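You operate a simulated robot arm through the tools that you are given. There is no shell and no other tool. Be economical: measure what you need, move in short steps, check, and stop when the job is done.

You are at the controls of a simulated robot arm. One attempt, no reset.

## Task
Put the link labelled "e > n" from the top of the far left bench on the top of the small bench and the link labelled "b > n" on the charging mat. Switch the red switch on. Any order will do. Set down upright: link.

The check looks at the end state, three seconds after you hand in, the way a careful person would. Anything else that was tipped, shoved, dropped, spilled or broken makes it a failure.

## Robot
A 7-joint arm with a three-finger gripper on a trunk, on a base that drives. Base frame: it is fixed to the floor where the robot stands at the start and does not move with it; the origin is under the middle of the robot, x ahead of it, y to its left, z up. Lengths are in m, angles in degrees, forces in N, time in s.
Its first joint turns from -166.0 to 166.0 degrees. Places, roughly: charging mat [-3, -1.5, 0.9]; red switch [0.9, 0, 0.9]; top of the small bench (26x86 cm) [-1.46, 0.88, 0.88]. Payload 2.69 kg.
The TCP is the grasp point between the finger pads, 0.029 m short of the fingertips. In the tool frame z runs along the fingers and y along their closing line. The gripper opens to 0.12 m. The gripper's body begins 0.078 m behind the TCP.
Orientation is told as [roll, pitch, yaw] about the base's x, y, z axes, in that order, counted from this pose: with the fingers straight down and closing along the base's y, the tool's x points along the base's -x, its y along +y and its z along -z.

## Interface
- The arm moves only by the tool jog_arm. Its arguments are lists of equal length, an entry for each row: "offset": the shift along the base's x, y, z in units of 20 mm (1.0 is 20 mm), a list of three; "dr": the turn, a rotation vector about the base's x, y, z in units of 4 degrees (1.0 is 4 degrees), a list of three; "grip": the gripper command, from -1 (shut) to 1 (fully open), values between in proportion. In form: {"offset": [[dx, dy, dz], ...], "dr": [[ax, ay, az], ...], "grip": [grip, ...]}. A call has 1 to 8 rows; each row shifts and turns the commanded pose from where the row before left it. A call with a number of a shift or a turn outside -1 to 1 is refused whole. A row lasts 0.2 s, in which the tool goes at most 0.05 m and 8.6 degrees; a call with a longer step from one row to the next is refused whole, and so is a gripper value outside its range. A pose out of reach is approached as far as the arm can. The call stops where the force on the tool passes 40 N (or 10 N more than at its start, if that is more) or the arm is blocked; 0.2 s more then pass. The fingers move at their own pace and stop on an object; they squeeze with about 32 N. The grip force told is the motor's: it shows also when the fingers shut on nothing. Time passes only in rows, and 0.2 s behind the last, so rows that do not move let the fingers close. The reply holds the time, the measured pose of the TCP, the force on the tool along the base axes, the opening and the grip force, in the units named above and with some noise, with the torque about the TCP (base axes, N m) and any sound that the robot's microphone picked up, and new pictures: "views" is both (left out), scene, wrist or none.
- Cameras (640 x 400 px; columns grow to the right, rows downward): "scene" is now at [0.3103, 0.1955, 1.402]; the picture's right is [0.03, -1.00, 0.00], its down [-0.44, -0.01, -0.90] and it looks along [0.90, 0.03, -0.44] (base axes); focal length 296 px, centre (320, 200). "wrist" rides on the gripper at [0.063, 0, -0.104] in the tool frame; the picture's right is [0.00, 1.00, 0.00], its down [-0.83, 0.00, -0.56] and it looks along [-0.56, 0.00, 0.83] (tool axes); focal length 275 px, centre (320, 200). There is no depth. A picture from a camera that has moved, and an enlarged one, comes with that camera's place and axes in the base frame and with its lens.
- raise_lower(by): slides the trunk up (or, below 0, down) by that many m; the arm and the scene camera ride with it, the base frame stays. It gives what a move gives, with no picture.
- roll_base(legs): drives the robot by 1 to 6 legs, each [ahead, left, turn to the left] in m, m and degrees, along the robot's own axes; the way and the turn of a leg run together, so that a leg with both is an arc; at most 1.5 m and 180 degrees a leg. The arm and the cameras ride along, it lands a little off, and it stops where it bumps. It gives what a move gives, and a new picture of the scene camera.
- turn_head(pan, tilt): turns the head with the scene camera to pan (to the left, within 143 degrees either way) and tilt (down, from -29 to 69), counted from straight ahead of the robot. It gives what a move gives, and a new picture of the scene camera.
- close_up(camera, box): a new picture of the part [left, top, right, bottom] of that camera's present view, enlarged. No time passes.
- sign_off(): hands the job in; it is judged then, once.

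Work in short steps. Places have to be worked out from the pictures, the camera data and where the tool is seen: move nearer, look again, correct. Check each grasp and each placing, and mend what went wrong. You have 165 turns and 260 pictures in all, those below and enlarged ones among them. Open the gripper and draw the arm clear of the work before you hand the job in, unless the task says otherwise; then end with one line.

The tools are called after "Emit:" as a command line: name --argument value ..., lists and objects as JSON in quotes. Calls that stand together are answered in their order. jog_arm: Moves the arm, as the interface text tells. Its arguments: {"type":"object","properties":{"offset":{"type":"array","items":{"type":"array","items":{"type":"number"}}},"dr":{"type":"array","items":{"type":"array","items":{"type":"number"}}},"grip":{"type":"array","items":{"type":"number"}},"views":{"type":"string","enum":["both","scene","wrist","none"]}},"required":["offset","dr","grip"]} The other tools are called the same way: raise_lower (by) slides the trunk up or down; roll_base (legs) drives the base; turn_head (pan, tilt) turns the head that bears the scene camera; close_up (camera, box) takes an enlarged picture of a part of a camera's view; sign_off () hands the job in.

At the start:

```text
time: 0.0
ee_pos: [0.5363, 0.2377, 1.2655]
orientation: [0.0, 0.0, 0.0]
wrist_force: [-0.3, -0.3, 0.9]
wrist_torque: [-0.01, 0.03, 0.02]
finger_gap: 0.1201
grip_force: 0.1
trunk travel left (down, up): [-0.375, 0.211]
robot x, y, heading: [-0.0007, -0.0041, -0.1]
head pan, tilt: [1.9, 26.0]
```

scene: 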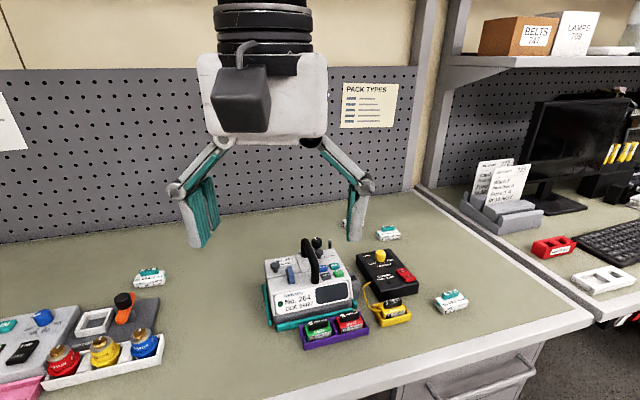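
wrist: 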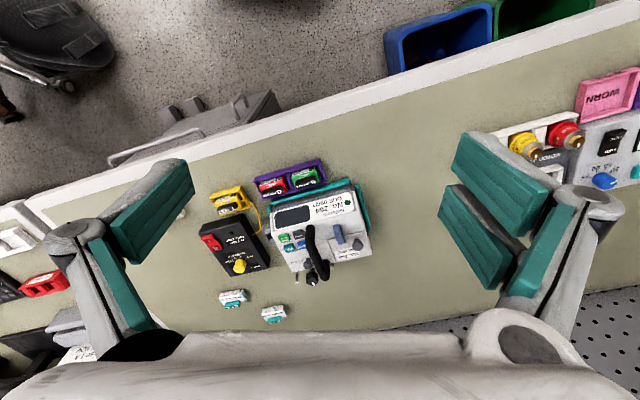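

The bench ahead holds several small white/teal blocks (likely links) and a black box with a red switch. I zoom in on them to read the labels.

Emit:
close_up --camera "scene" --box '[240, 210, 480, 360]'

Emit:
close_up --camera "scene" --box '[0, 240, 240, 390]'

Emit:
turn_head --pan 70 --tilt 20

Emit:
turn_head --pan 140 --tilt 20

Emit:
turn_head --pan -140 --tilt 20

Emit:
turn_head --pan -70 --tilt 20

```text
2.67 times, centred on (360, 285) of scene
camera zoom: at [0.3103, 0.1955, 1.402], right [0.03, -1.0, 0.0], down [-0.44, -0.01, -0.9], along [0.9, 0.03, -0.44], focal length 789 px, centre (213, -27)
```

zoom: 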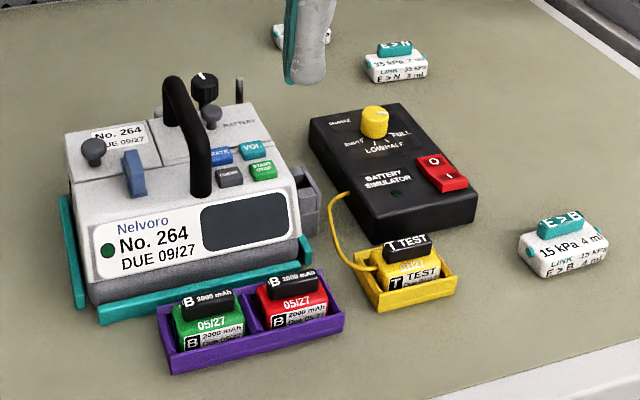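

```text
2.67 times, centred on (120, 315) of scene
camera zoom: at [0.3103, 0.1955, 1.402], right [0.03, -1.0, 0.0], down [-0.44, -0.01, -0.9], along [0.9, 0.03, -0.44], focal length 789 px, centre (853, -107)
```

zoom: 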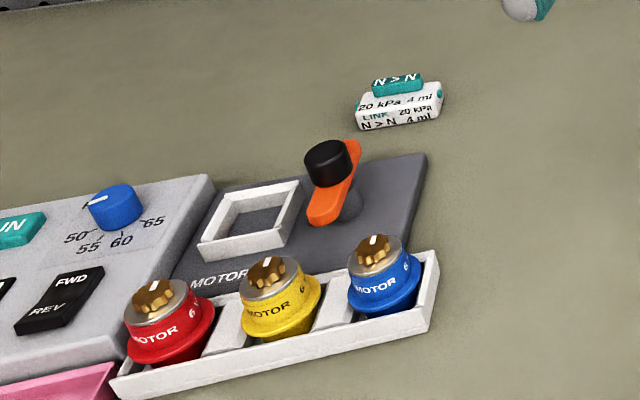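

```text
time: 1.4
ee_pos: [0.5358, 0.2373, 1.2654]
orientation: [0.0, 0.1, 0.0]
wrist_force: [-0.3, 0.0, 0.2]
wrist_torque: [0.02, 0.0, -0.01]
finger_gap: 0.1201
grip_force: 0.0
trunk travel left (down, up): [-0.375, 0.211]
robot x, y, heading: [0.0038, -0.0017, -0.1]
head pan, tilt: [70.0, 20.0]
camera scene: at [0.2504, 0.2799, 1.4116], right [0.94, -0.34, 0.0], down [-0.12, -0.32, -0.94], along [0.32, 0.88, -0.34], focal length 296 px, centre (320, 200)
```

scene: 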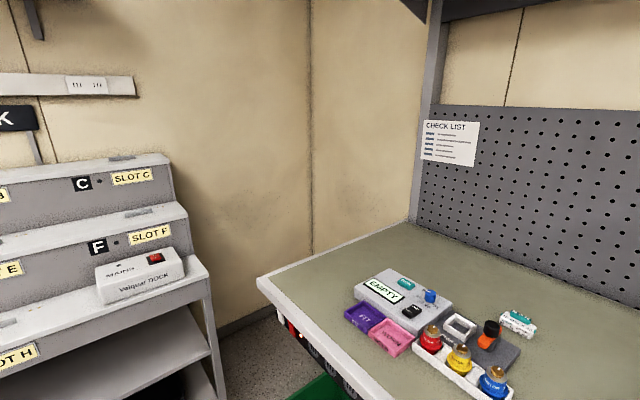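

```text
time: 2.8
ee_pos: [0.5361, 0.2367, 1.2641]
orientation: [0.0, 0.0, 0.0]
wrist_force: [0.6, 0.0, 0.5]
wrist_torque: [0.02, -0.05, -0.01]
finger_gap: 0.1202
grip_force: 0.1
trunk travel left (down, up): [-0.375, 0.211]
robot x, y, heading: [-0.002, 0.0006, 0.1]
head pan, tilt: [140.0, 20.0]
camera scene: at [0.1472, 0.2524, 1.4116], right [0.64, 0.77, 0.0], down [0.26, -0.22, -0.94], along [-0.72, 0.6, -0.34], focal length 296 px, centre (320, 200)
```

scene: 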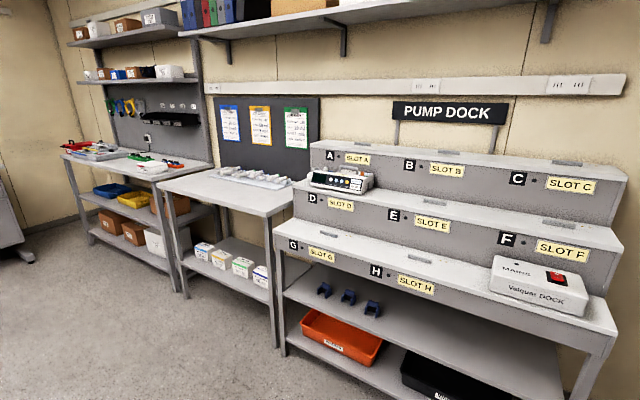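

```text
time: 6.7
ee_pos: [0.5367, 0.2376, 1.2652]
orientation: [0.0, 0.0, 0.1]
wrist_force: [0.4, 0.3, 1.3]
wrist_torque: [-0.04, -0.01, 0.04]
finger_gap: 0.1202
grip_force: 0.0
trunk travel left (down, up): [-0.375, 0.211]
robot x, y, heading: [0.0011, -0.0014, 0.1]
head pan, tilt: [-140.0, 20.0]
camera scene: at [0.3043, 0.1564, 1.411], right [-0.39, -0.92, 0.0], down [-0.32, 0.13, -0.94], along [0.86, -0.36, -0.35], focal length 296 px, centre (320, 200)
```

scene: 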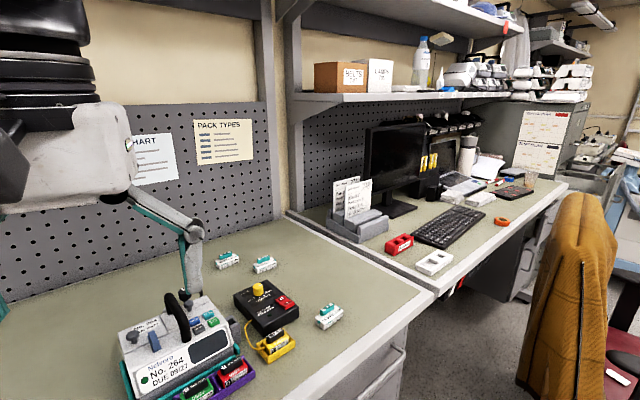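

```text
time: 8.1
ee_pos: [0.5364, 0.2369, 1.2662]
orientation: [0.0, 0.0, 0.0]
wrist_force: [-1.6, 0.2, 0.0]
wrist_torque: [0.01, 0.0, -0.02]
finger_gap: 0.1201
grip_force: 0.1
trunk travel left (down, up): [-0.375, 0.211]
robot x, y, heading: [0.001, -0.0015, -0.2]
head pan, tilt: [-70.0, 20.0]
camera scene: at [0.3043, 0.1564, 1.4106], right [-0.39, -0.92, 0.0], down [-0.32, 0.14, -0.94], along [0.86, -0.36, -0.35], focal length 296 px, centre (320, 200)
```

scene: 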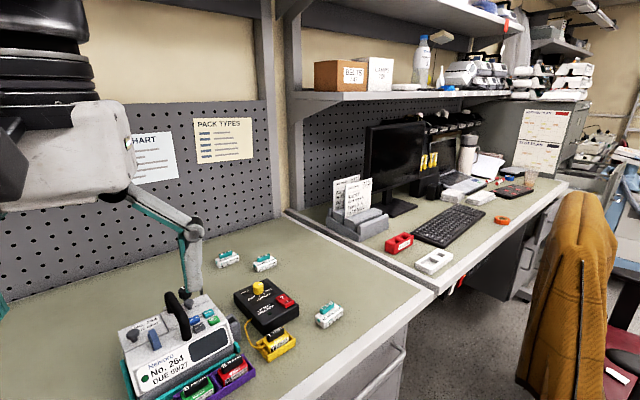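

The head appears to be limited to the right, but I can zoom in on what is visible: links on this bench and objects on the side benches.

Emit:
close_up --camera "scene" --box '[200, 230, 360, 330]'

Emit:
close_up --camera "scene" --box '[380, 120, 640, 280]'

Emit:
turn_head --pan 142 --tilt 20

Emit:
close_up --camera "scene" --box '[40, 110, 300, 272]'

```text
4.00 times, centred on (280, 280) of scene
camera zoom: at [0.3043, 0.1564, 1.4106], right [-0.39, -0.92, 0.0], down [-0.32, 0.14, -0.94], along [0.86, -0.36, -0.35], focal length 1184 px, centre (480, -120)
```

zoom: 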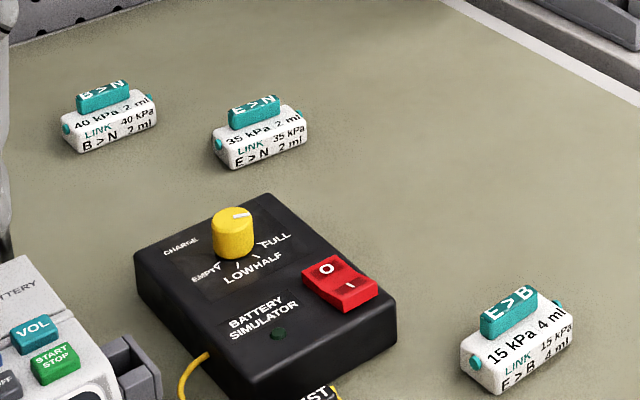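

```text
2.46 times, centred on (510, 200) of scene
camera zoom: at [0.3043, 0.1564, 1.4106], right [-0.39, -0.92, 0.0], down [-0.32, 0.14, -0.94], along [0.86, -0.36, -0.35], focal length 729 px, centre (-148, 200)
```

zoom: 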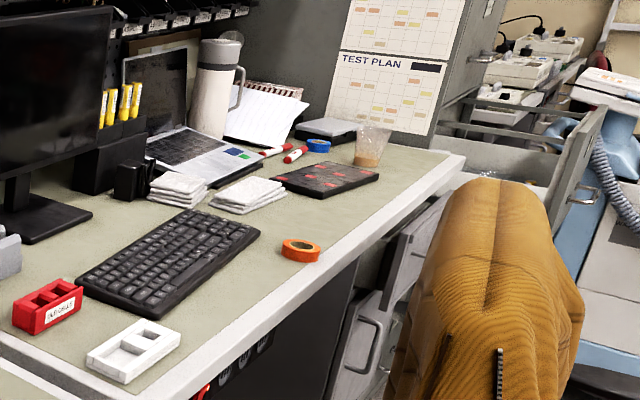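

```text
time: 11.1
ee_pos: [0.5353, 0.2369, 1.2651]
orientation: [0.0, -0.1, -0.1]
wrist_force: [0.1, 0.5, 0.3]
wrist_torque: [0.0, 0.04, 0.0]
finger_gap: 0.1199
grip_force: 0.1
trunk travel left (down, up): [-0.375, 0.211]
robot x, y, heading: [0.0015, 0.0009, -0.2]
head pan, tilt: [142.0, 20.0]
camera scene: at [0.1452, 0.2498, 1.4116], right [0.62, 0.79, 0.0], down [0.27, -0.21, -0.94], along [-0.74, 0.58, -0.34], focal length 296 px, centre (320, 200)
```

scene: 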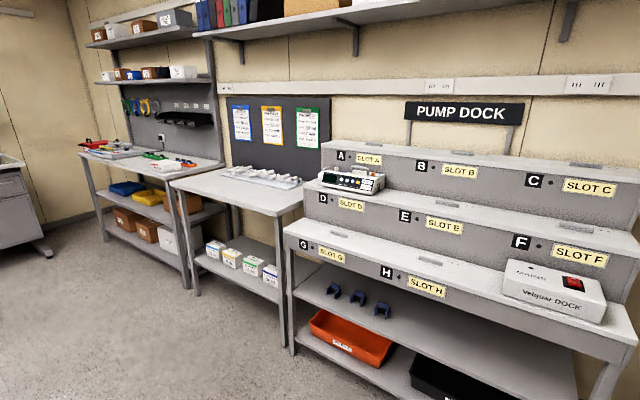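

```text
2.46 times, centred on (170, 191) of scene
camera zoom: at [0.1452, 0.2498, 1.4116], right [0.62, 0.79, 0.0], down [0.27, -0.21, -0.94], along [-0.74, 0.58, -0.34], focal length 729 px, centre (689, 222)
```

zoom: 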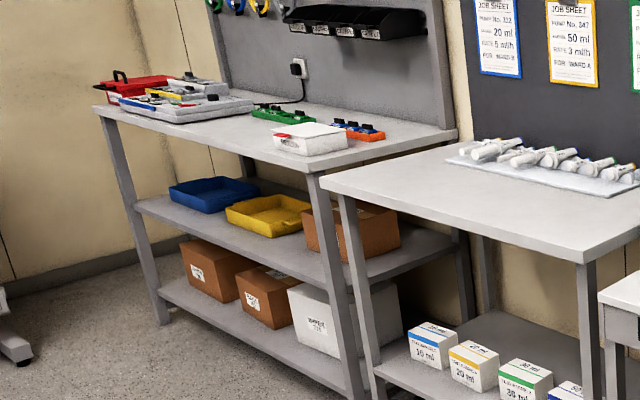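

Two links of interest on this bench: E>N near (1.14, 0.0) and B>N near (1.21, 0.11). Before assuming this is "the far left bench", I back off and look around the room for other links and the mat.

Emit:
roll_base --legs '[[-0.6, 0, 0]]'

Emit:
turn_head --pan 0 --tilt 15

Emit:
turn_head --pan -60 --tilt 15

```text
time: 14.6
ee_pos: [-0.0745, 0.2391, 1.2648]
orientation: [0.0, -0.1, 0.4]
wrist_force: [-1.1, 0.8, -0.4]
wrist_torque: [-0.01, 0.02, 0.01]
finger_gap: 0.1201
grip_force: 0.0
trunk travel left (down, up): [-0.375, 0.211]
robot x, y, heading: [-0.6109, -0.0019, 0.5]
head pan, tilt: [142.0, 20.0]
camera scene: at [-0.4661, 0.2486, 1.4116], right [0.61, 0.79, 0.0], down [0.27, -0.21, -0.94], along [-0.74, 0.57, -0.34], focal length 296 px, centre (320, 200)
```

scene: 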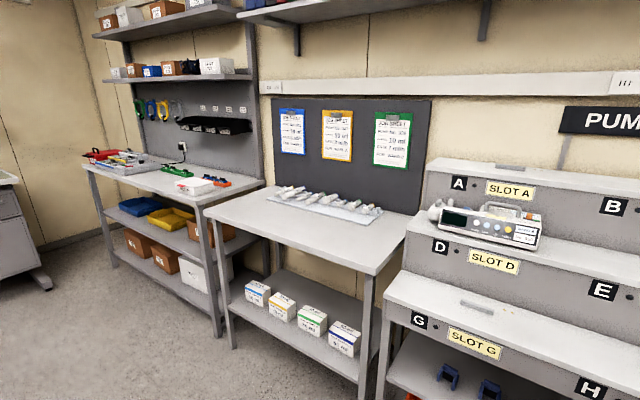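

```text
time: 16.8
ee_pos: [-0.0744, 0.2382, 1.2655]
orientation: [0.1, 0.0, 0.3]
wrist_force: [0.2, 0.1, 0.2]
wrist_torque: [0.02, 0.01, 0.0]
finger_gap: 0.1201
grip_force: 0.1
trunk travel left (down, up): [-0.375, 0.211]
robot x, y, heading: [-0.6111, -0.0047, 0.5]
head pan, tilt: [0.0, 15.0]
camera scene: at [-0.2989, 0.1926, 1.4197], right [0.01, -1.0, 0.0], down [-0.26, 0.0, -0.97], along [0.97, 0.01, -0.26], focal length 296 px, centre (320, 200)
```

scene: 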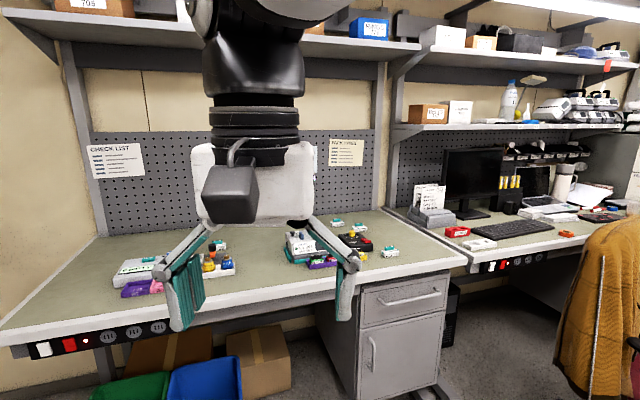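

```text
time: 18.1
ee_pos: [-0.0752, 0.2371, 1.2661]
orientation: [0.0, 0.0, 0.4]
wrist_force: [-0.1, -0.8, 0.8]
wrist_torque: [-0.02, -0.01, -0.01]
finger_gap: 0.12
grip_force: 0.0
trunk travel left (down, up): [-0.375, 0.211]
robot x, y, heading: [-0.6103, 0.0001, 0.4]
head pan, tilt: [-60.0, 15.0]
camera scene: at [-0.3054, 0.1576, 1.4196], right [-0.37, -0.93, 0.0], down [-0.24, 0.1, -0.97], along [0.9, -0.35, -0.26], focal length 296 px, centre (320, 200)
```

scene: 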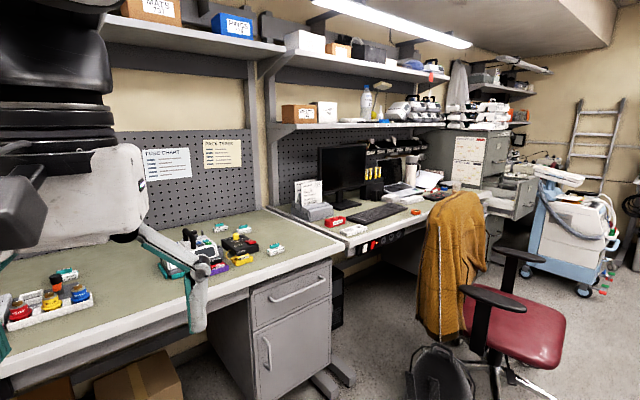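

No other links seen so far in this direction. I turn the robot around to see the back half of the room.

Emit:
roll_base --legs '[[-0.2, 0, 0], [0, 0, 120]]'

Emit:
turn_head --pan 0 --tilt 15

Emit:
turn_head --pan 70 --tilt 15

Emit:
turn_head --pan 130 --tilt 15

```text
time: 24.7
ee_pos: [-1.2849, 0.3394, 1.2653]
orientation: [0.1, -0.1, 120.3]
wrist_force: [-0.7, -0.7, 0.1]
wrist_torque: [0.02, 0.01, -0.01]
finger_gap: 0.1199
grip_force: 0.1
trunk travel left (down, up): [-0.375, 0.211]
robot x, y, heading: [-0.8111, -0.0014, 120.2]
head pan, tilt: [-60.0, 15.0]
camera scene: at [-1.0989, 0.1851, 1.4187], right [0.99, 0.15, 0.0], down [0.04, -0.27, -0.96], along [-0.14, 0.95, -0.27], focal length 296 px, centre (320, 200)
```

scene: 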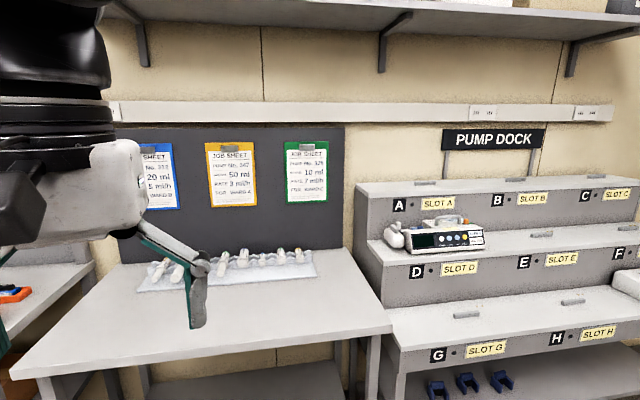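

```text
time: 26.0
ee_pos: [-1.2846, 0.3405, 1.2649]
orientation: [0.0, 0.0, 120.3]
wrist_force: [0.4, -0.3, 0.3]
wrist_torque: [-0.01, -0.02, -0.03]
finger_gap: 0.12
grip_force: 0.1
trunk travel left (down, up): [-0.375, 0.211]
robot x, y, heading: [-0.8125, -0.0048, 120.4]
head pan, tilt: [0.0, 15.0]
camera scene: at [-1.1323, 0.1734, 1.4197], right [0.86, 0.5, 0.0], down [0.13, -0.22, -0.97], along [-0.49, 0.83, -0.26], focal length 296 px, centre (320, 200)
```

scene: 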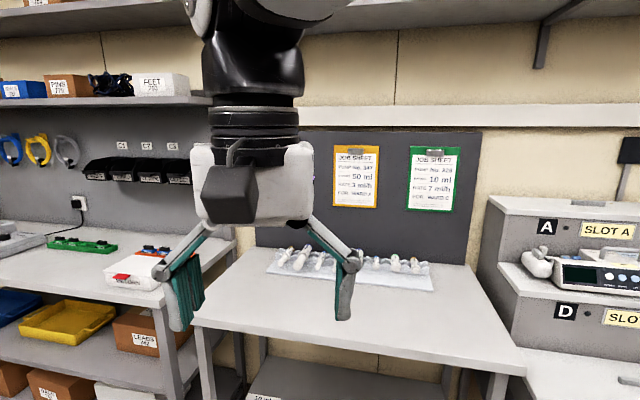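

```text
time: 27.4
ee_pos: [-1.2841, 0.3405, 1.2663]
orientation: [0.0, 0.0, 120.4]
wrist_force: [-0.7, -0.1, 0.2]
wrist_torque: [-0.01, 0.01, -0.02]
finger_gap: 0.1201
grip_force: 0.0
trunk travel left (down, up): [-0.375, 0.211]
robot x, y, heading: [-0.8101, -0.005, 120.2]
head pan, tilt: [70.0, 15.0]
camera scene: at [-1.1772, 0.0761, 1.4197], right [-0.18, 0.98, 0.0], down [0.25, 0.05, -0.97], along [-0.95, -0.17, -0.26], focal length 296 px, centre (320, 200)
```

scene: 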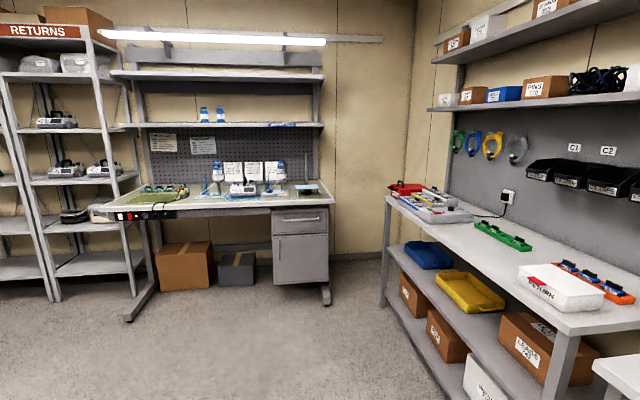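

```text
time: 28.7
ee_pos: [-1.2855, 0.3392, 1.2655]
orientation: [0.0, -0.1, 120.4]
wrist_force: [-0.9, -0.2, 0.5]
wrist_torque: [-0.02, 0.03, -0.02]
finger_gap: 0.1199
grip_force: 0.0
trunk travel left (down, up): [-0.375, 0.211]
robot x, y, heading: [-0.8123, -0.0025, 120.3]
head pan, tilt: [130.0, 15.0]
camera scene: at [-1.1168, 0.0048, 1.4197], right [-0.94, 0.34, 0.0], down [0.09, 0.24, -0.97], along [-0.33, -0.91, -0.26], focal length 296 px, centre (320, 200)
```

scene: 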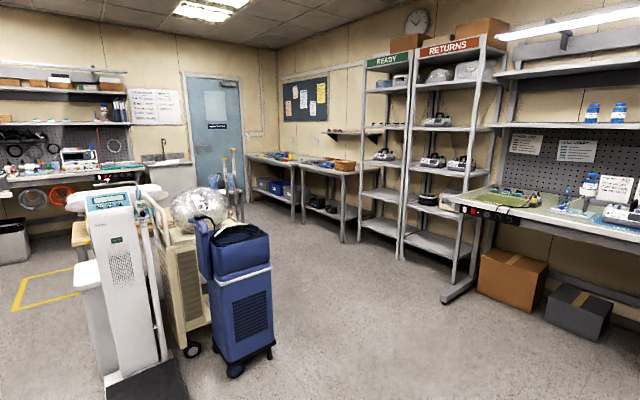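

Several benches exist; I zoom in on the toolbox bench, the west bench (mat) and the south bench for links.

Emit:
close_up --camera "scene" --box '[430, 140, 640, 270]'

Emit:
close_up --camera "scene" --box '[0, 120, 200, 245]'

Emit:
turn_head --pan 60 --tilt 25

Emit:
close_up --camera "scene" --box '[300, 120, 580, 295]'

Emit:
close_up --camera "scene" --box '[40, 80, 300, 240]'

```text
3.05 times, centred on (535, 205) of scene
camera zoom: at [-1.1168, 0.0048, 1.4197], right [-0.94, 0.34, 0.0], down [0.09, 0.24, -0.97], along [-0.33, -0.91, -0.26], focal length 902 px, centre (-335, 185)
```

zoom: 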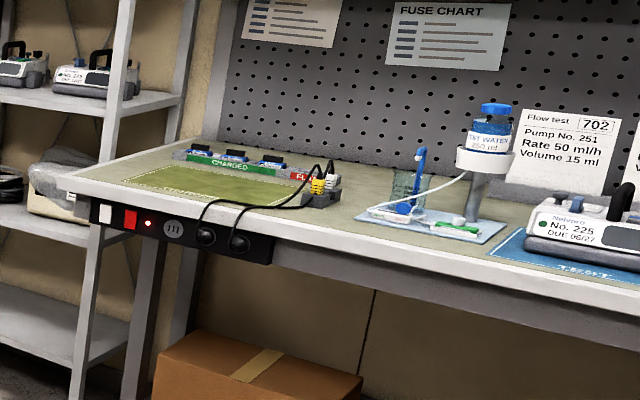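

```text
3.20 times, centred on (100, 182) of scene
camera zoom: at [-1.1168, 0.0048, 1.4197], right [-0.94, 0.34, 0.0], down [0.09, 0.24, -0.97], along [-0.33, -0.91, -0.26], focal length 947 px, centre (1024, 256)
```

zoom: 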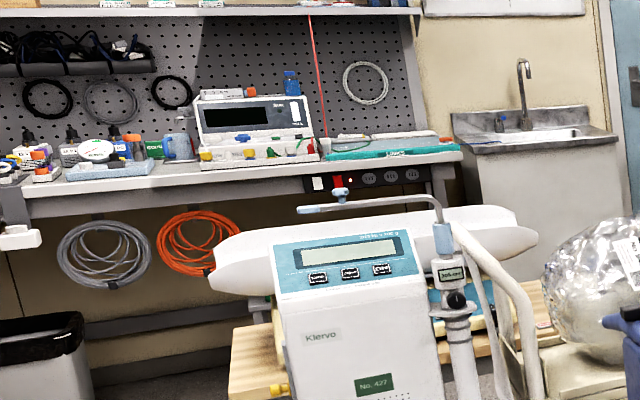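

```text
time: 30.1
ee_pos: [-1.2848, 0.3408, 1.2655]
orientation: [0.0, 0.0, 120.4]
wrist_force: [-0.2, -0.8, 0.1]
wrist_torque: [0.01, -0.02, 0.0]
finger_gap: 0.12
grip_force: 0.0
trunk travel left (down, up): [-0.375, 0.211]
robot x, y, heading: [-0.8128, -0.0046, 120.4]
head pan, tilt: [60.0, 25.0]
camera scene: at [-1.1774, 0.0922, 1.4035], right [-0.01, 1.0, 0.0], down [0.42, 0.0, -0.91], along [-0.91, -0.01, -0.42], focal length 296 px, centre (320, 200)
```

scene: 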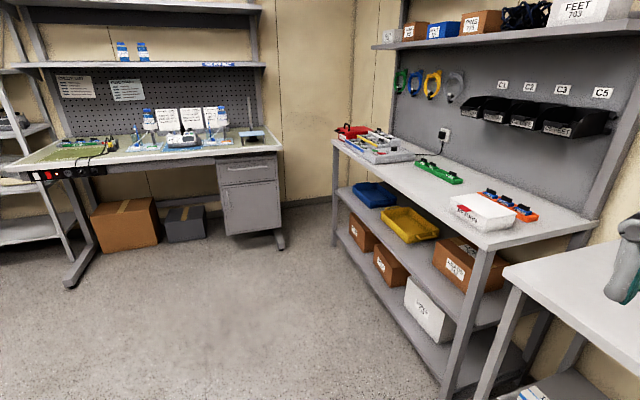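

```text
2.29 times, centred on (440, 208) of scene
camera zoom: at [-1.1774, 0.0922, 1.4035], right [-0.01, 1.0, 0.0], down [0.42, 0.0, -0.91], along [-0.91, -0.01, -0.42], focal length 677 px, centre (46, 183)
```

zoom: 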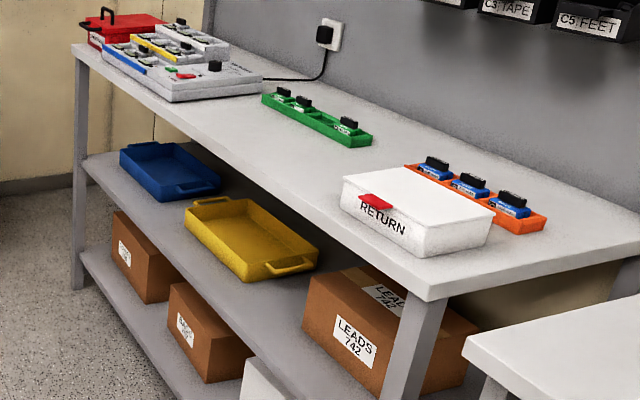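

```text
2.46 times, centred on (170, 160) of scene
camera zoom: at [-1.1774, 0.0922, 1.4035], right [-0.01, 1.0, 0.0], down [0.42, 0.0, -0.91], along [-0.91, -0.01, -0.42], focal length 729 px, centre (689, 298)
```

zoom: 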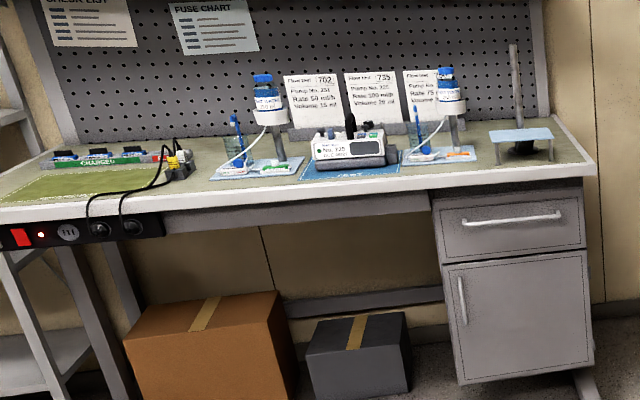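

Links appear only on the starting bench (far left in the base frame), so E>N and B>N there are the targets; the mat is the green one on the west bench. I return to the front bench, a bit nearer to it than before.

Emit:
roll_base --legs '[[0, 0, -120.3], [0.8, 0, 0], [0.2, 0, 0]]'

Emit:
turn_head --pan 0 --tilt 60

```text
time: 40.4
ee_pos: [0.6876, 0.337, 1.2652]
orientation: [0.0, 0.0, 3.8]
wrist_force: [0.8, 0.1, 0.0]
wrist_torque: [-0.01, 0.0, -0.01]
finger_gap: 0.1199
grip_force: 0.0
trunk travel left (down, up): [-0.375, 0.211]
robot x, y, heading: [0.1676, 0.0643, 3.8]
head pan, tilt: [60.0, 25.0]
camera scene: at [0.4147, 0.3545, 1.4035], right [0.9, -0.44, 0.0], down [-0.19, -0.38, -0.91], along [0.4, 0.81, -0.42], focal length 296 px, centre (320, 200)
```

scene: 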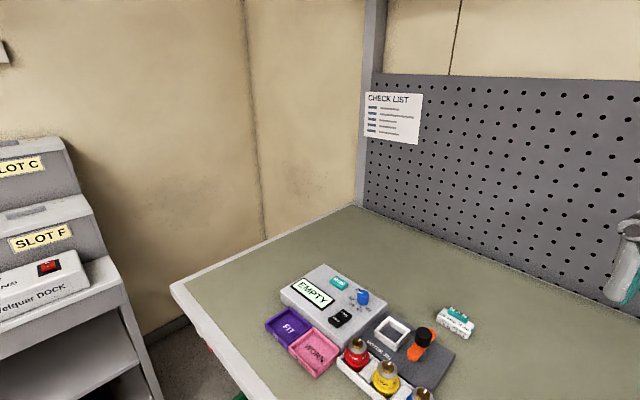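

```text
time: 41.6
ee_pos: [0.6878, 0.3375, 1.2667]
orientation: [0.1, 0.0, 3.9]
wrist_force: [0.4, 0.3, -0.5]
wrist_torque: [-0.02, 0.0, 0.02]
finger_gap: 0.1201
grip_force: 0.0
trunk travel left (down, up): [-0.375, 0.211]
robot x, y, heading: [0.1679, 0.0653, 3.8]
head pan, tilt: [0.0, 60.0]
camera scene: at [0.4405, 0.2762, 1.3535], right [0.07, -1.0, 0.0], down [-0.86, -0.06, -0.5], along [0.5, 0.03, -0.87], focal length 296 px, centre (320, 200)
```

scene: 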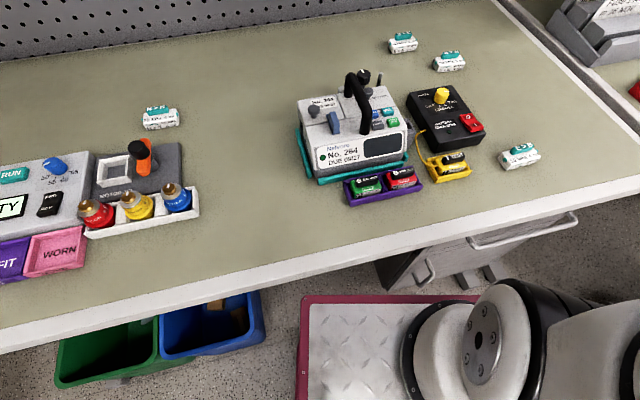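

The base plate's front is slightly under the bench, with the blue bin about 9 cm to its left and the cabinet about 10 cm ahead on the right. B>N is 1.04 m away, so I square up and creep 7 cm forward.

Emit:
roll_base --legs '[[0, 0, -3.5], [0.07, 0, 0]]'

```text
time: 43.1
ee_pos: [0.7276, 0.3051, 1.2737]
orientation: [0.3, -0.7, 1.5]
wrist_force: [1.1, 0.9, -0.1]
wrist_torque: [-0.05, 0.06, -0.04]
finger_gap: 0.1203
grip_force: 0.0
trunk travel left (down, up): [-0.375, 0.211]
robot x, y, heading: [0.2098, 0.0625, 1.5]
head pan, tilt: [0.0, 60.0]
camera scene: at [0.4759, 0.2536, 1.3585], right [0.03, -1.0, -0.01], down [-0.86, -0.02, -0.51], along [0.51, 0.02, -0.86], focal length 296 px, centre (320, 200)
```

scene: 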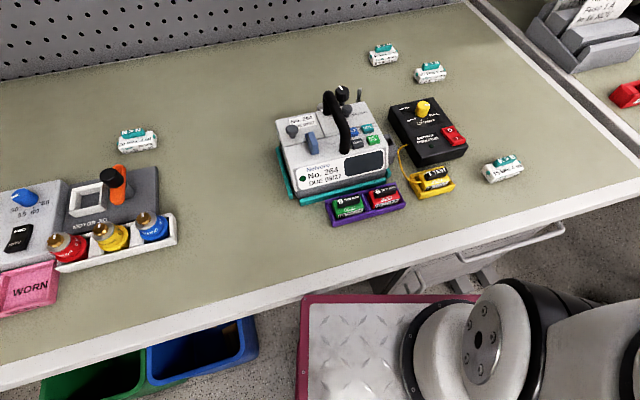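

It stopped at 4 cm with a slight tilt, so it touched something. I back off 2 cm to relieve it.

Emit:
roll_base --legs '[[-0.02, 0, 0]]'

```text
time: 43.9
ee_pos: [0.7206, 0.3118, 1.2656]
orientation: [0.1, 0.0, 1.4]
wrist_force: [0.5, -0.1, 0.0]
wrist_torque: [-0.02, 0.03, -0.01]
finger_gap: 0.1199
grip_force: 0.1
trunk travel left (down, up): [-0.375, 0.211]
robot x, y, heading: [0.19, 0.0597, 1.5]
head pan, tilt: [0.0, 60.0]
camera scene: at [0.4707, 0.2602, 1.3532], right [0.03, -1.0, 0.0], down [-0.87, -0.02, -0.5], along [0.5, 0.01, -0.87], focal length 296 px, centre (320, 200)
```

scene: 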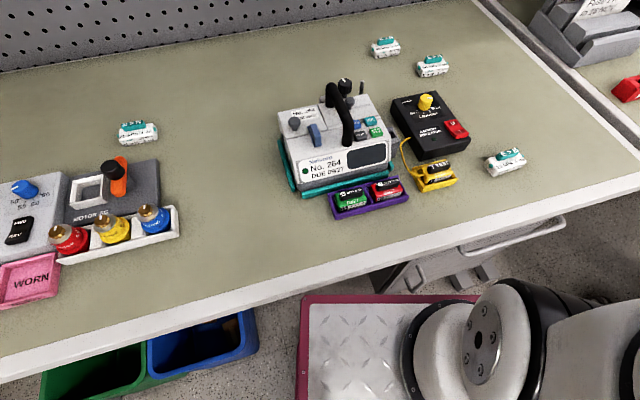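

Clear now. I zoom in on the switch and the two links to localise them precisely.

Emit:
close_up --camera "scene" --box '[350, 20, 510, 120]'

Emit:
close_up --camera "scene" --box '[390, 80, 490, 160]'

```text
4.00 times, centred on (430, 70) of scene
camera zoom: at [0.4707, 0.2602, 1.3532], right [0.03, -1.0, 0.0], down [-0.87, -0.02, -0.5], along [0.5, 0.01, -0.87], focal length 1184 px, centre (-120, 720)
```

zoom: 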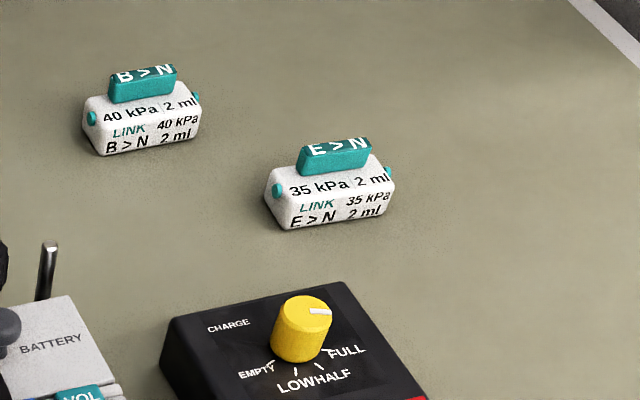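

```text
5.00 times, centred on (440, 120) of scene
camera zoom: at [0.4707, 0.2602, 1.3532], right [0.03, -1.0, 0.0], down [-0.87, -0.02, -0.5], along [0.5, 0.01, -0.87], focal length 1480 px, centre (-280, 600)
```

zoom: 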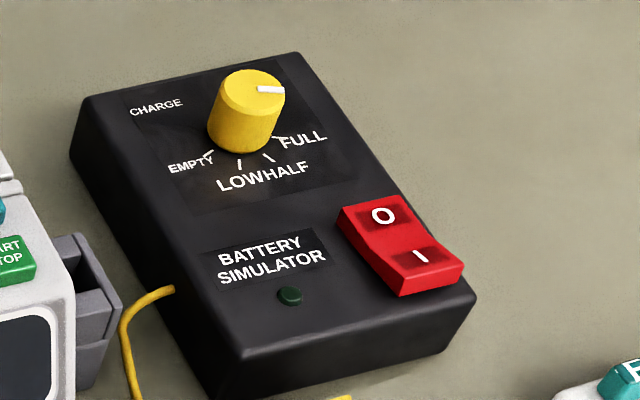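

The I half of the switch is raised (off); its centre is about (0.89, -0.01, 0.91). I move above it with the fingers shut.

Emit:
jog_arm --offset '[[0.5, -1, 0], [0.5, -1, 0], [0.5, -1, 0], [0.5, -1, 0], [0.5, -1, 0], [0.5, -1, 0], [0.5, -1, 0], [0.5, -1, 0]]' --dr '[[0, 0, 0], [0, 0, 0], [0, 0, 0], [0, 0, 0], [0, 0, 0], [0, 0, 0], [0, 0, 0], [0, 0, 0]]' --grip '[-1, -1, -1, -1, -1, -1, -1, -1]' --views "none"

Emit:
jog_arm --offset '[[0.5, -1, -0.5], [0.5, -1, -0.5], [0.5, -1, -0.5], [0.5, -1, -0.5], [0.5, -1, -1], [0.5, -1, -1], [0.5, -1, -1], [0.5, -1, -1]]' --dr '[[0, 0, 0], [0, 0, 0], [0, 0, 0], [0, 0, 0], [0, 0, 0], [0, 0, 0], [0, 0, 0], [0, 0, 0]]' --grip '[-1, -1, -1, -1, -1, -1, -1, -1]'

```text
time: 45.7
ee_pos: [0.8016, 0.152, 1.2646]
orientation: [-0.1, 0.0, 1.5]
wrist_force: [-0.5, 0.2, -0.2]
wrist_torque: [-0.04, -0.02, -0.02]
finger_gap: 0.0002
grip_force: 28.9
trunk travel left (down, up): [-0.375, 0.211]
robot x, y, heading: [0.1891, 0.0589, 1.5]
head pan, tilt: [0.0, 60.0]
```

```text
time: 47.5
ee_pos: [0.8806, -0.0074, 1.1454]
orientation: [0.0, 0.1, 1.6]
wrist_force: [-0.4, 0.2, 0.7]
wrist_torque: [0.0, -0.06, -0.02]
finger_gap: 0.0
grip_force: 29.2
trunk travel left (down, up): [-0.375, 0.211]
robot x, y, heading: [0.1875, 0.0599, 1.5]
head pan, tilt: [0.0, 60.0]
camera scene: at [0.4703, 0.2604, 1.3535], right [0.03, -1.0, 0.0], down [-0.87, -0.02, -0.5], along [0.5, 0.01, -0.87], focal length 296 px, centre (320, 200)
camera wrist: at [0.8158, -0.0103, 1.2493], right [-0.03, 1.0, 0.0], down [0.83, 0.03, 0.56], along [0.56, 0.02, -0.83], focal length 275 px, centre (320, 200)
```

scene: 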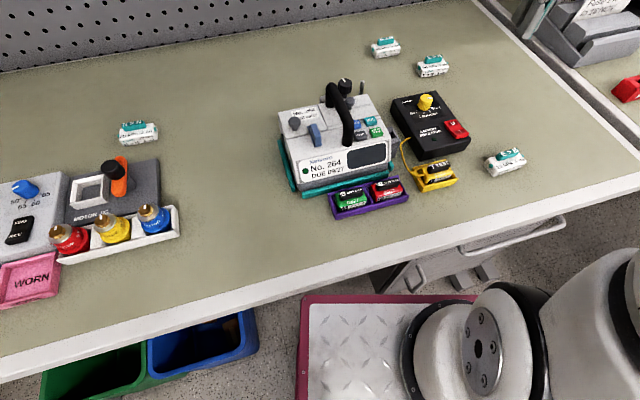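
wrist: 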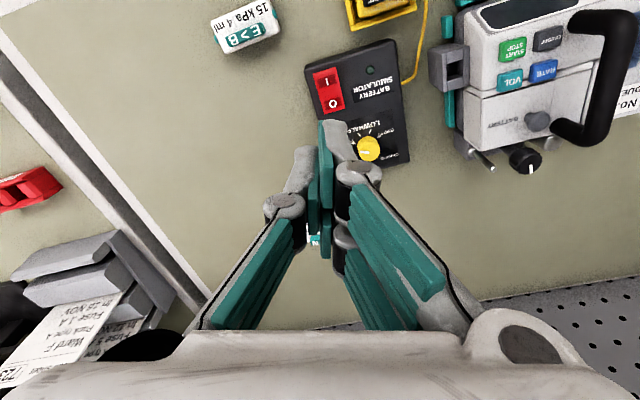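

The wrist view puts the I half at about (0.88, -0.005), right under the tool. I descend in two stages, watching the position.

Emit:
jog_arm --offset '[[0, 0, -1], [0, 0, -1], [0, 0, -1], [0, 0, -1], [0, 0, -1], [0, 0, -1], [0, 0, -1], [0, 0.1, -1]]' --dr '[[0, 0, 0], [0, 0, 0], [0, 0, 0], [0, 0, 0], [0, 0, 0], [0, 0, 0], [0, 0, 0], [0, 0, 0]]' --grip '[-1, -1, -1, -1, -1, -1, -1, -1]'

Emit:
close_up --camera "scene" --box '[390, 80, 490, 160]'

```text
time: 49.3
ee_pos: [0.8788, -0.0086, 0.9848]
orientation: [-0.1, 0.0, 1.5]
wrist_force: [-0.9, 0.1, 0.7]
wrist_torque: [-0.01, -0.01, -0.02]
finger_gap: 0.0
grip_force: 28.3
trunk travel left (down, up): [-0.375, 0.211]
robot x, y, heading: [0.1884, 0.0619, 1.4]
head pan, tilt: [0.0, 60.0]
camera scene: at [0.4704, 0.2602, 1.3535], right [0.03, -1.0, 0.0], down [-0.87, -0.02, -0.5], along [0.5, 0.01, -0.87], focal length 296 px, centre (320, 200)
camera wrist: at [0.8152, -0.0109, 1.0879], right [-0.03, 1.0, 0.0], down [0.83, 0.03, 0.56], along [0.56, 0.02, -0.83], focal length 275 px, centre (320, 200)
```

scene: 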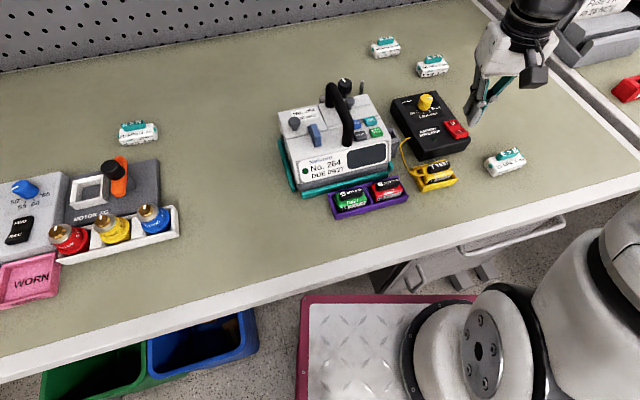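
wrist: 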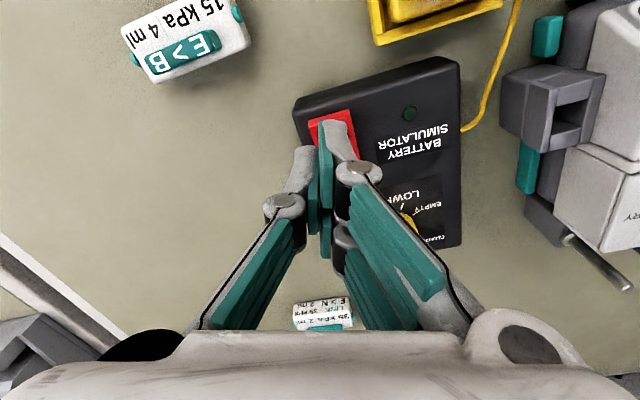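

```text
5.00 times, centred on (440, 120) of scene
camera zoom: at [0.4704, 0.2602, 1.3535], right [0.03, -1.0, 0.0], down [-0.87, -0.02, -0.5], along [0.5, 0.01, -0.87], focal length 1480 px, centre (-280, 600)
```

zoom: 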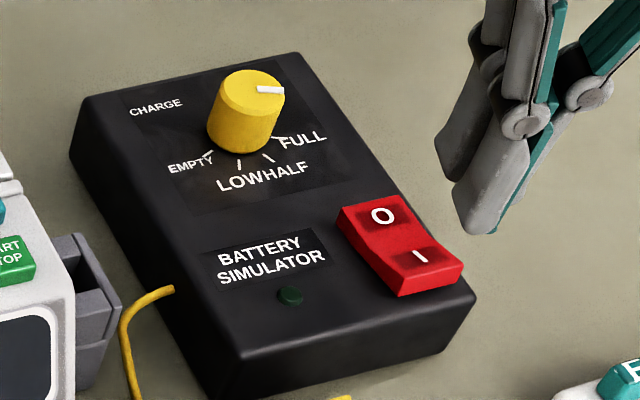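

The switch centreline is about 1 cm further left than the fingers. I shift +1 cm in y and descend until contact.

Emit:
jog_arm --offset '[[-0.1, 0.5, 0], [0, 0, -1], [0, 0, -0.6], [0, 0, -0.3], [0, 0, -0.3], [0, 0, -0.3]]' --dr '[[0, 0, 0], [0, 0, 0], [0, 0, 0], [0, 0, 0], [0, 0, 0], [0, 0, 0]]' --grip '[-1, -1, -1, -1, -1, -1]'

Emit:
close_up --camera "scene" --box '[390, 80, 490, 160]'

```text
time: 50.4
ee_pos: [0.8775, 0.0036, 0.9516]
orientation: [-0.1, -0.3, 1.4]
wrist_force: [-12.8, 1.7, 25.5]
wrist_torque: [0.11, 0.17, 0.07]
finger_gap: 0.0062
grip_force: 28.3
trunk travel left (down, up): [-0.375, 0.211]
robot x, y, heading: [0.1928, 0.0615, 1.6]
head pan, tilt: [0.0, 60.0]
stopped in row 5: the force on the tool passed its limit at 53 N (the readings are from after the stop); the commanded pose is now the measured one
camera scene: at [0.4691, 0.2603, 1.3539], right [0.03, -1.0, 0.0], down [-0.87, -0.02, -0.5], along [0.5, 0.01, -0.87], focal length 296 px, centre (320, 200)
camera wrist: at [0.8132, 0.0007, 1.0545], right [-0.03, 1.0, 0.0], down [0.83, 0.03, 0.56], along [0.56, 0.02, -0.83], focal length 275 px, centre (320, 200)
```

scene: 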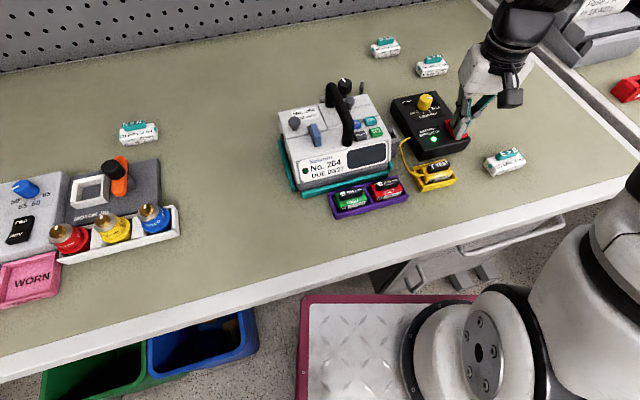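
wrist: 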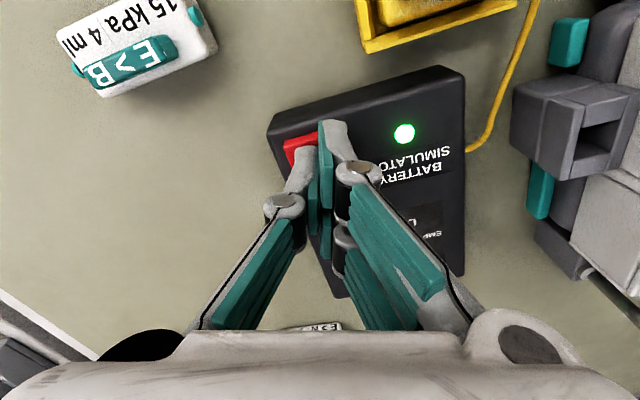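

```text
5.00 times, centred on (440, 120) of scene
camera zoom: at [0.4691, 0.2603, 1.3539], right [0.03, -1.0, 0.0], down [-0.87, -0.02, -0.5], along [0.5, 0.01, -0.87], focal length 1480 px, centre (-280, 600)
```

zoom: 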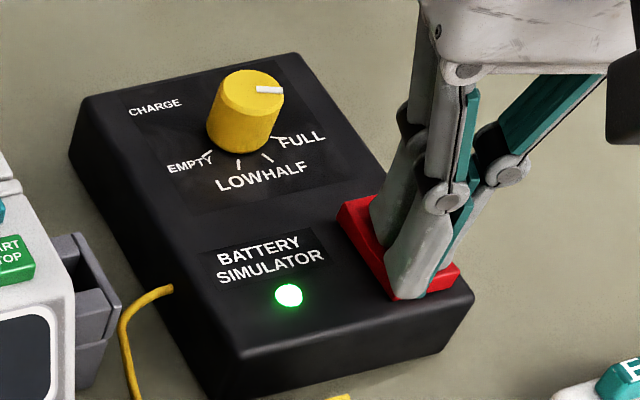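

The lamp is lit, so the switch is on. I lift and move towards E>N at about (1.145, -0.005), opening the gripper.

Emit:
jog_arm --offset '[[0, 0, 1], [0, 0, 1], [0, 0, 1], [0, 0, 1], [0, 0, 1], [0.5, 0, 0.5], [1, 0, 0], [1, 0, 0]]' --dr '[[0, 0, 0], [0, 0, 0], [0, 0, 0], [0, 0, 0], [0, 0, 0], [0, 0, 0], [0, 0, 0], [0, 0, 0]]' --grip '[-1, -1, -1, -1, -1, -1, -1, -1]' --views "none"

Emit:
jog_arm --offset '[[1, 0, 0], [1, 0, 0], [1, 0, 0], [1, 0, 0], [1, 0, 0], [1, 0, 0], [1, 0, 0], [1, 0, 0]]' --dr '[[0, 0, 0], [0, 0, 0], [0, 0, 0], [0, 0, 0], [0, 0, 0], [0, 0, 0], [0, 0, 0], [0, 0, 0]]' --grip '[1, 1, 1, 1, 1, 1, 1, 1]'

Emit:
close_up --camera "scene" --box '[390, 80, 490, 160]'

```text
time: 52.2
ee_pos: [0.9277, 0.0032, 1.0581]
orientation: [-0.2, -0.2, 1.4]
wrist_force: [-0.7, -0.5, 0.3]
wrist_torque: [0.01, 0.0, 0.01]
finger_gap: 0.0
grip_force: 28.4
trunk travel left (down, up): [-0.375, 0.211]
robot x, y, heading: [0.1894, 0.0606, 1.4]
head pan, tilt: [0.0, 60.0]
```

```text
time: 54.0
ee_pos: [1.0895, 0.0039, 1.0602]
orientation: [-0.1, -0.3, 1.6]
wrist_force: [-0.7, 0.3, 0.1]
wrist_torque: [0.03, -0.01, 0.01]
finger_gap: 0.12
grip_force: 0.0
trunk travel left (down, up): [-0.375, 0.211]
robot x, y, heading: [0.1909, 0.0635, 1.6]
head pan, tilt: [0.0, 60.0]
camera scene: at [0.4704, 0.2602, 1.3535], right [0.03, -1.0, 0.0], down [-0.87, -0.02, -0.5], along [0.5, 0.01, -0.87], focal length 296 px, centre (320, 200)
camera wrist: at [1.0257, 0.0025, 1.1624], right [-0.03, 1.0, 0.0], down [0.83, 0.03, 0.56], along [0.56, 0.02, -0.83], focal length 275 px, centre (320, 200)
```

scene: 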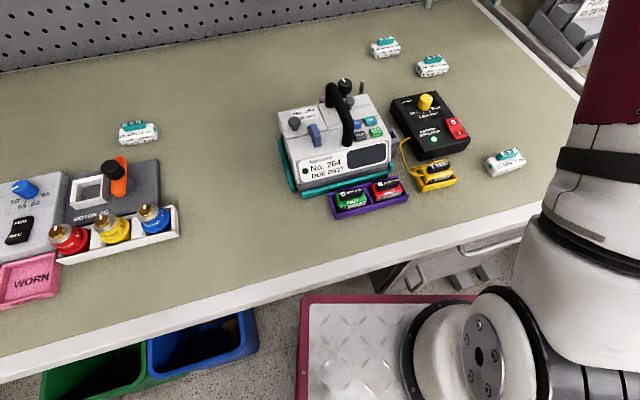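
wrist: 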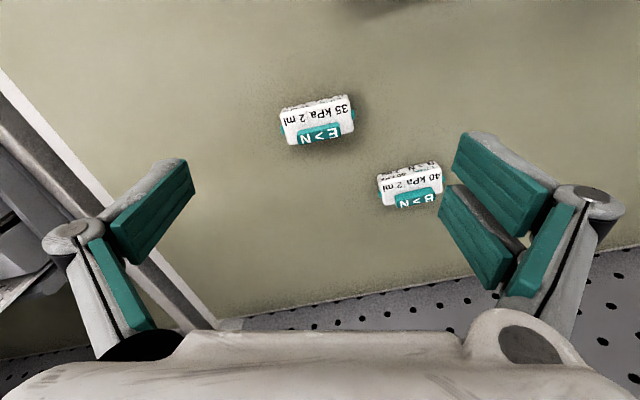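

```text
5.00 times, centred on (440, 120) of scene
camera zoom: at [0.4704, 0.2602, 1.3535], right [0.03, -1.0, 0.0], down [-0.87, -0.02, -0.5], along [0.5, 0.01, -0.87], focal length 1480 px, centre (-280, 600)
```

zoom: 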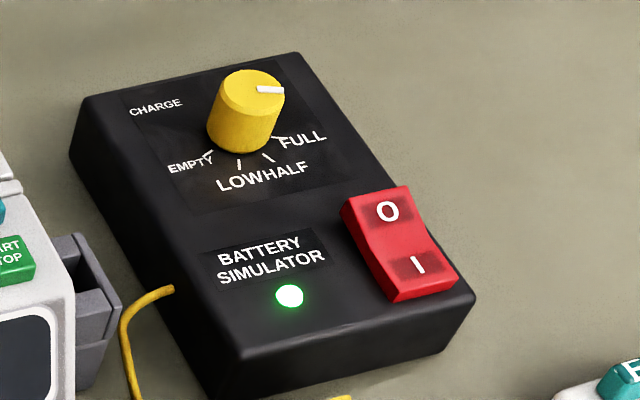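

The switch holds on (O raised, lamp lit). Both cameras agree E>N's centre is at (1.117, 0.002, ~0.888), its long axis about 12° off y; I rotate the tool −80° to grip it across its short side.

Emit:
jog_arm --offset '[[0.35, 0, 0], [0.35, 0, 0], [0.35, 0, 0], [0.35, 0, 0], [0, 0, 0], [0, 0, 0], [0, 0, 0], [0, 0, 0]]' --dr '[[0, 0, -1], [0, 0, -1], [0, 0, -1], [0, 0, -1], [0, 0, -1], [0, 0, -1], [0, 0, -1], [0, 0, -1]]' --grip '[1, 1, 1, 1, 1, 1, 1, 1]' --views "none"

Emit:
jog_arm --offset '[[0, 0, 0], [0, 0, 0], [0, 0, 0], [0, 0, 0], [0, 0, 0], [0, 0, 0], [0, 0, 0], [0, 0, 0]]' --dr '[[0, 0, -1], [0, 0, -1], [0, 0, -1], [0, 0, -1], [0, 0, -1], [0, 0, -1], [0, 0, -1], [0, 0, -1]]' --grip '[1, 1, 1, 1, 1, 1, 1, 1]' --views "none"

Emit:
jog_arm --offset '[[0, 0, 0], [0, 0, 0], [0, 0, 0], [0, 0, 0], [0, 0, 0]]' --dr '[[0, 0, -1], [0, 0, -1], [0, 0, -1], [0, 0, -1], [0, 0, 0]]' --grip '[1, 1, 1, 1, 1]'

```text
time: 55.8
ee_pos: [1.1171, 0.0017, 1.0595]
orientation: [-0.1, -0.3, -30.6]
wrist_force: [-0.1, 0.0, 0.2]
wrist_torque: [0.0, 0.03, 0.01]
finger_gap: 0.12
grip_force: 0.0
trunk travel left (down, up): [-0.375, 0.211]
robot x, y, heading: [0.1876, 0.0631, 1.5]
head pan, tilt: [0.0, 60.0]
```

```text
time: 57.6
ee_pos: [1.1179, 0.0021, 1.0586]
orientation: [-0.1, -0.3, -62.6]
wrist_force: [-0.4, -0.1, 1.0]
wrist_torque: [0.01, -0.02, -0.02]
finger_gap: 0.1201
grip_force: 0.2
trunk travel left (down, up): [-0.375, 0.211]
robot x, y, heading: [0.19, 0.0626, 1.5]
head pan, tilt: [0.0, 60.0]
```

```text
time: 58.8
ee_pos: [1.1162, 0.0034, 1.0595]
orientation: [-0.1, -0.3, -78.6]
wrist_force: [0.4, 0.1, -0.4]
wrist_torque: [0.0, -0.01, 0.0]
finger_gap: 0.1199
grip_force: 0.1
trunk travel left (down, up): [-0.375, 0.211]
robot x, y, heading: [0.1913, 0.0599, 1.6]
head pan, tilt: [0.0, 60.0]
camera scene: at [0.4705, 0.2602, 1.3534], right [0.03, -1.0, 0.0], down [-0.87, -0.02, -0.5], along [0.5, 0.01, -0.87], focal length 296 px, centre (320, 200)
camera wrist: at [1.103, 0.065, 1.1633], right [0.98, 0.2, 0.0], down [0.17, -0.81, 0.56], along [0.11, -0.55, -0.83], focal length 275 px, centre (320, 200)
```

scene: 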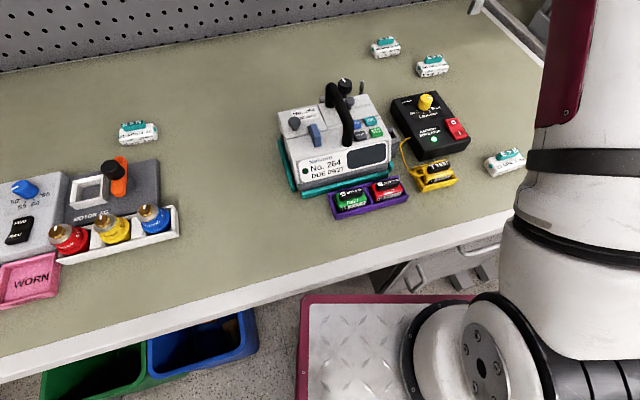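
wrist: 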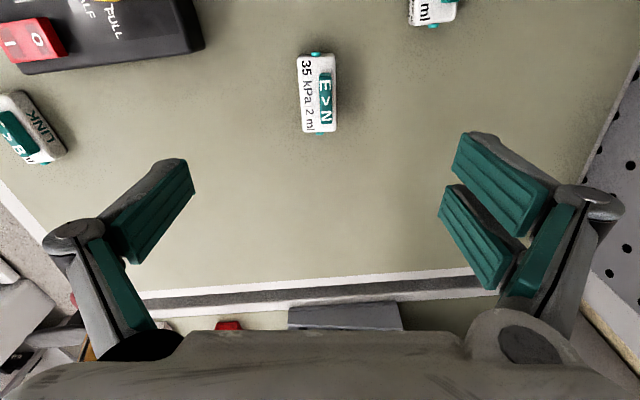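

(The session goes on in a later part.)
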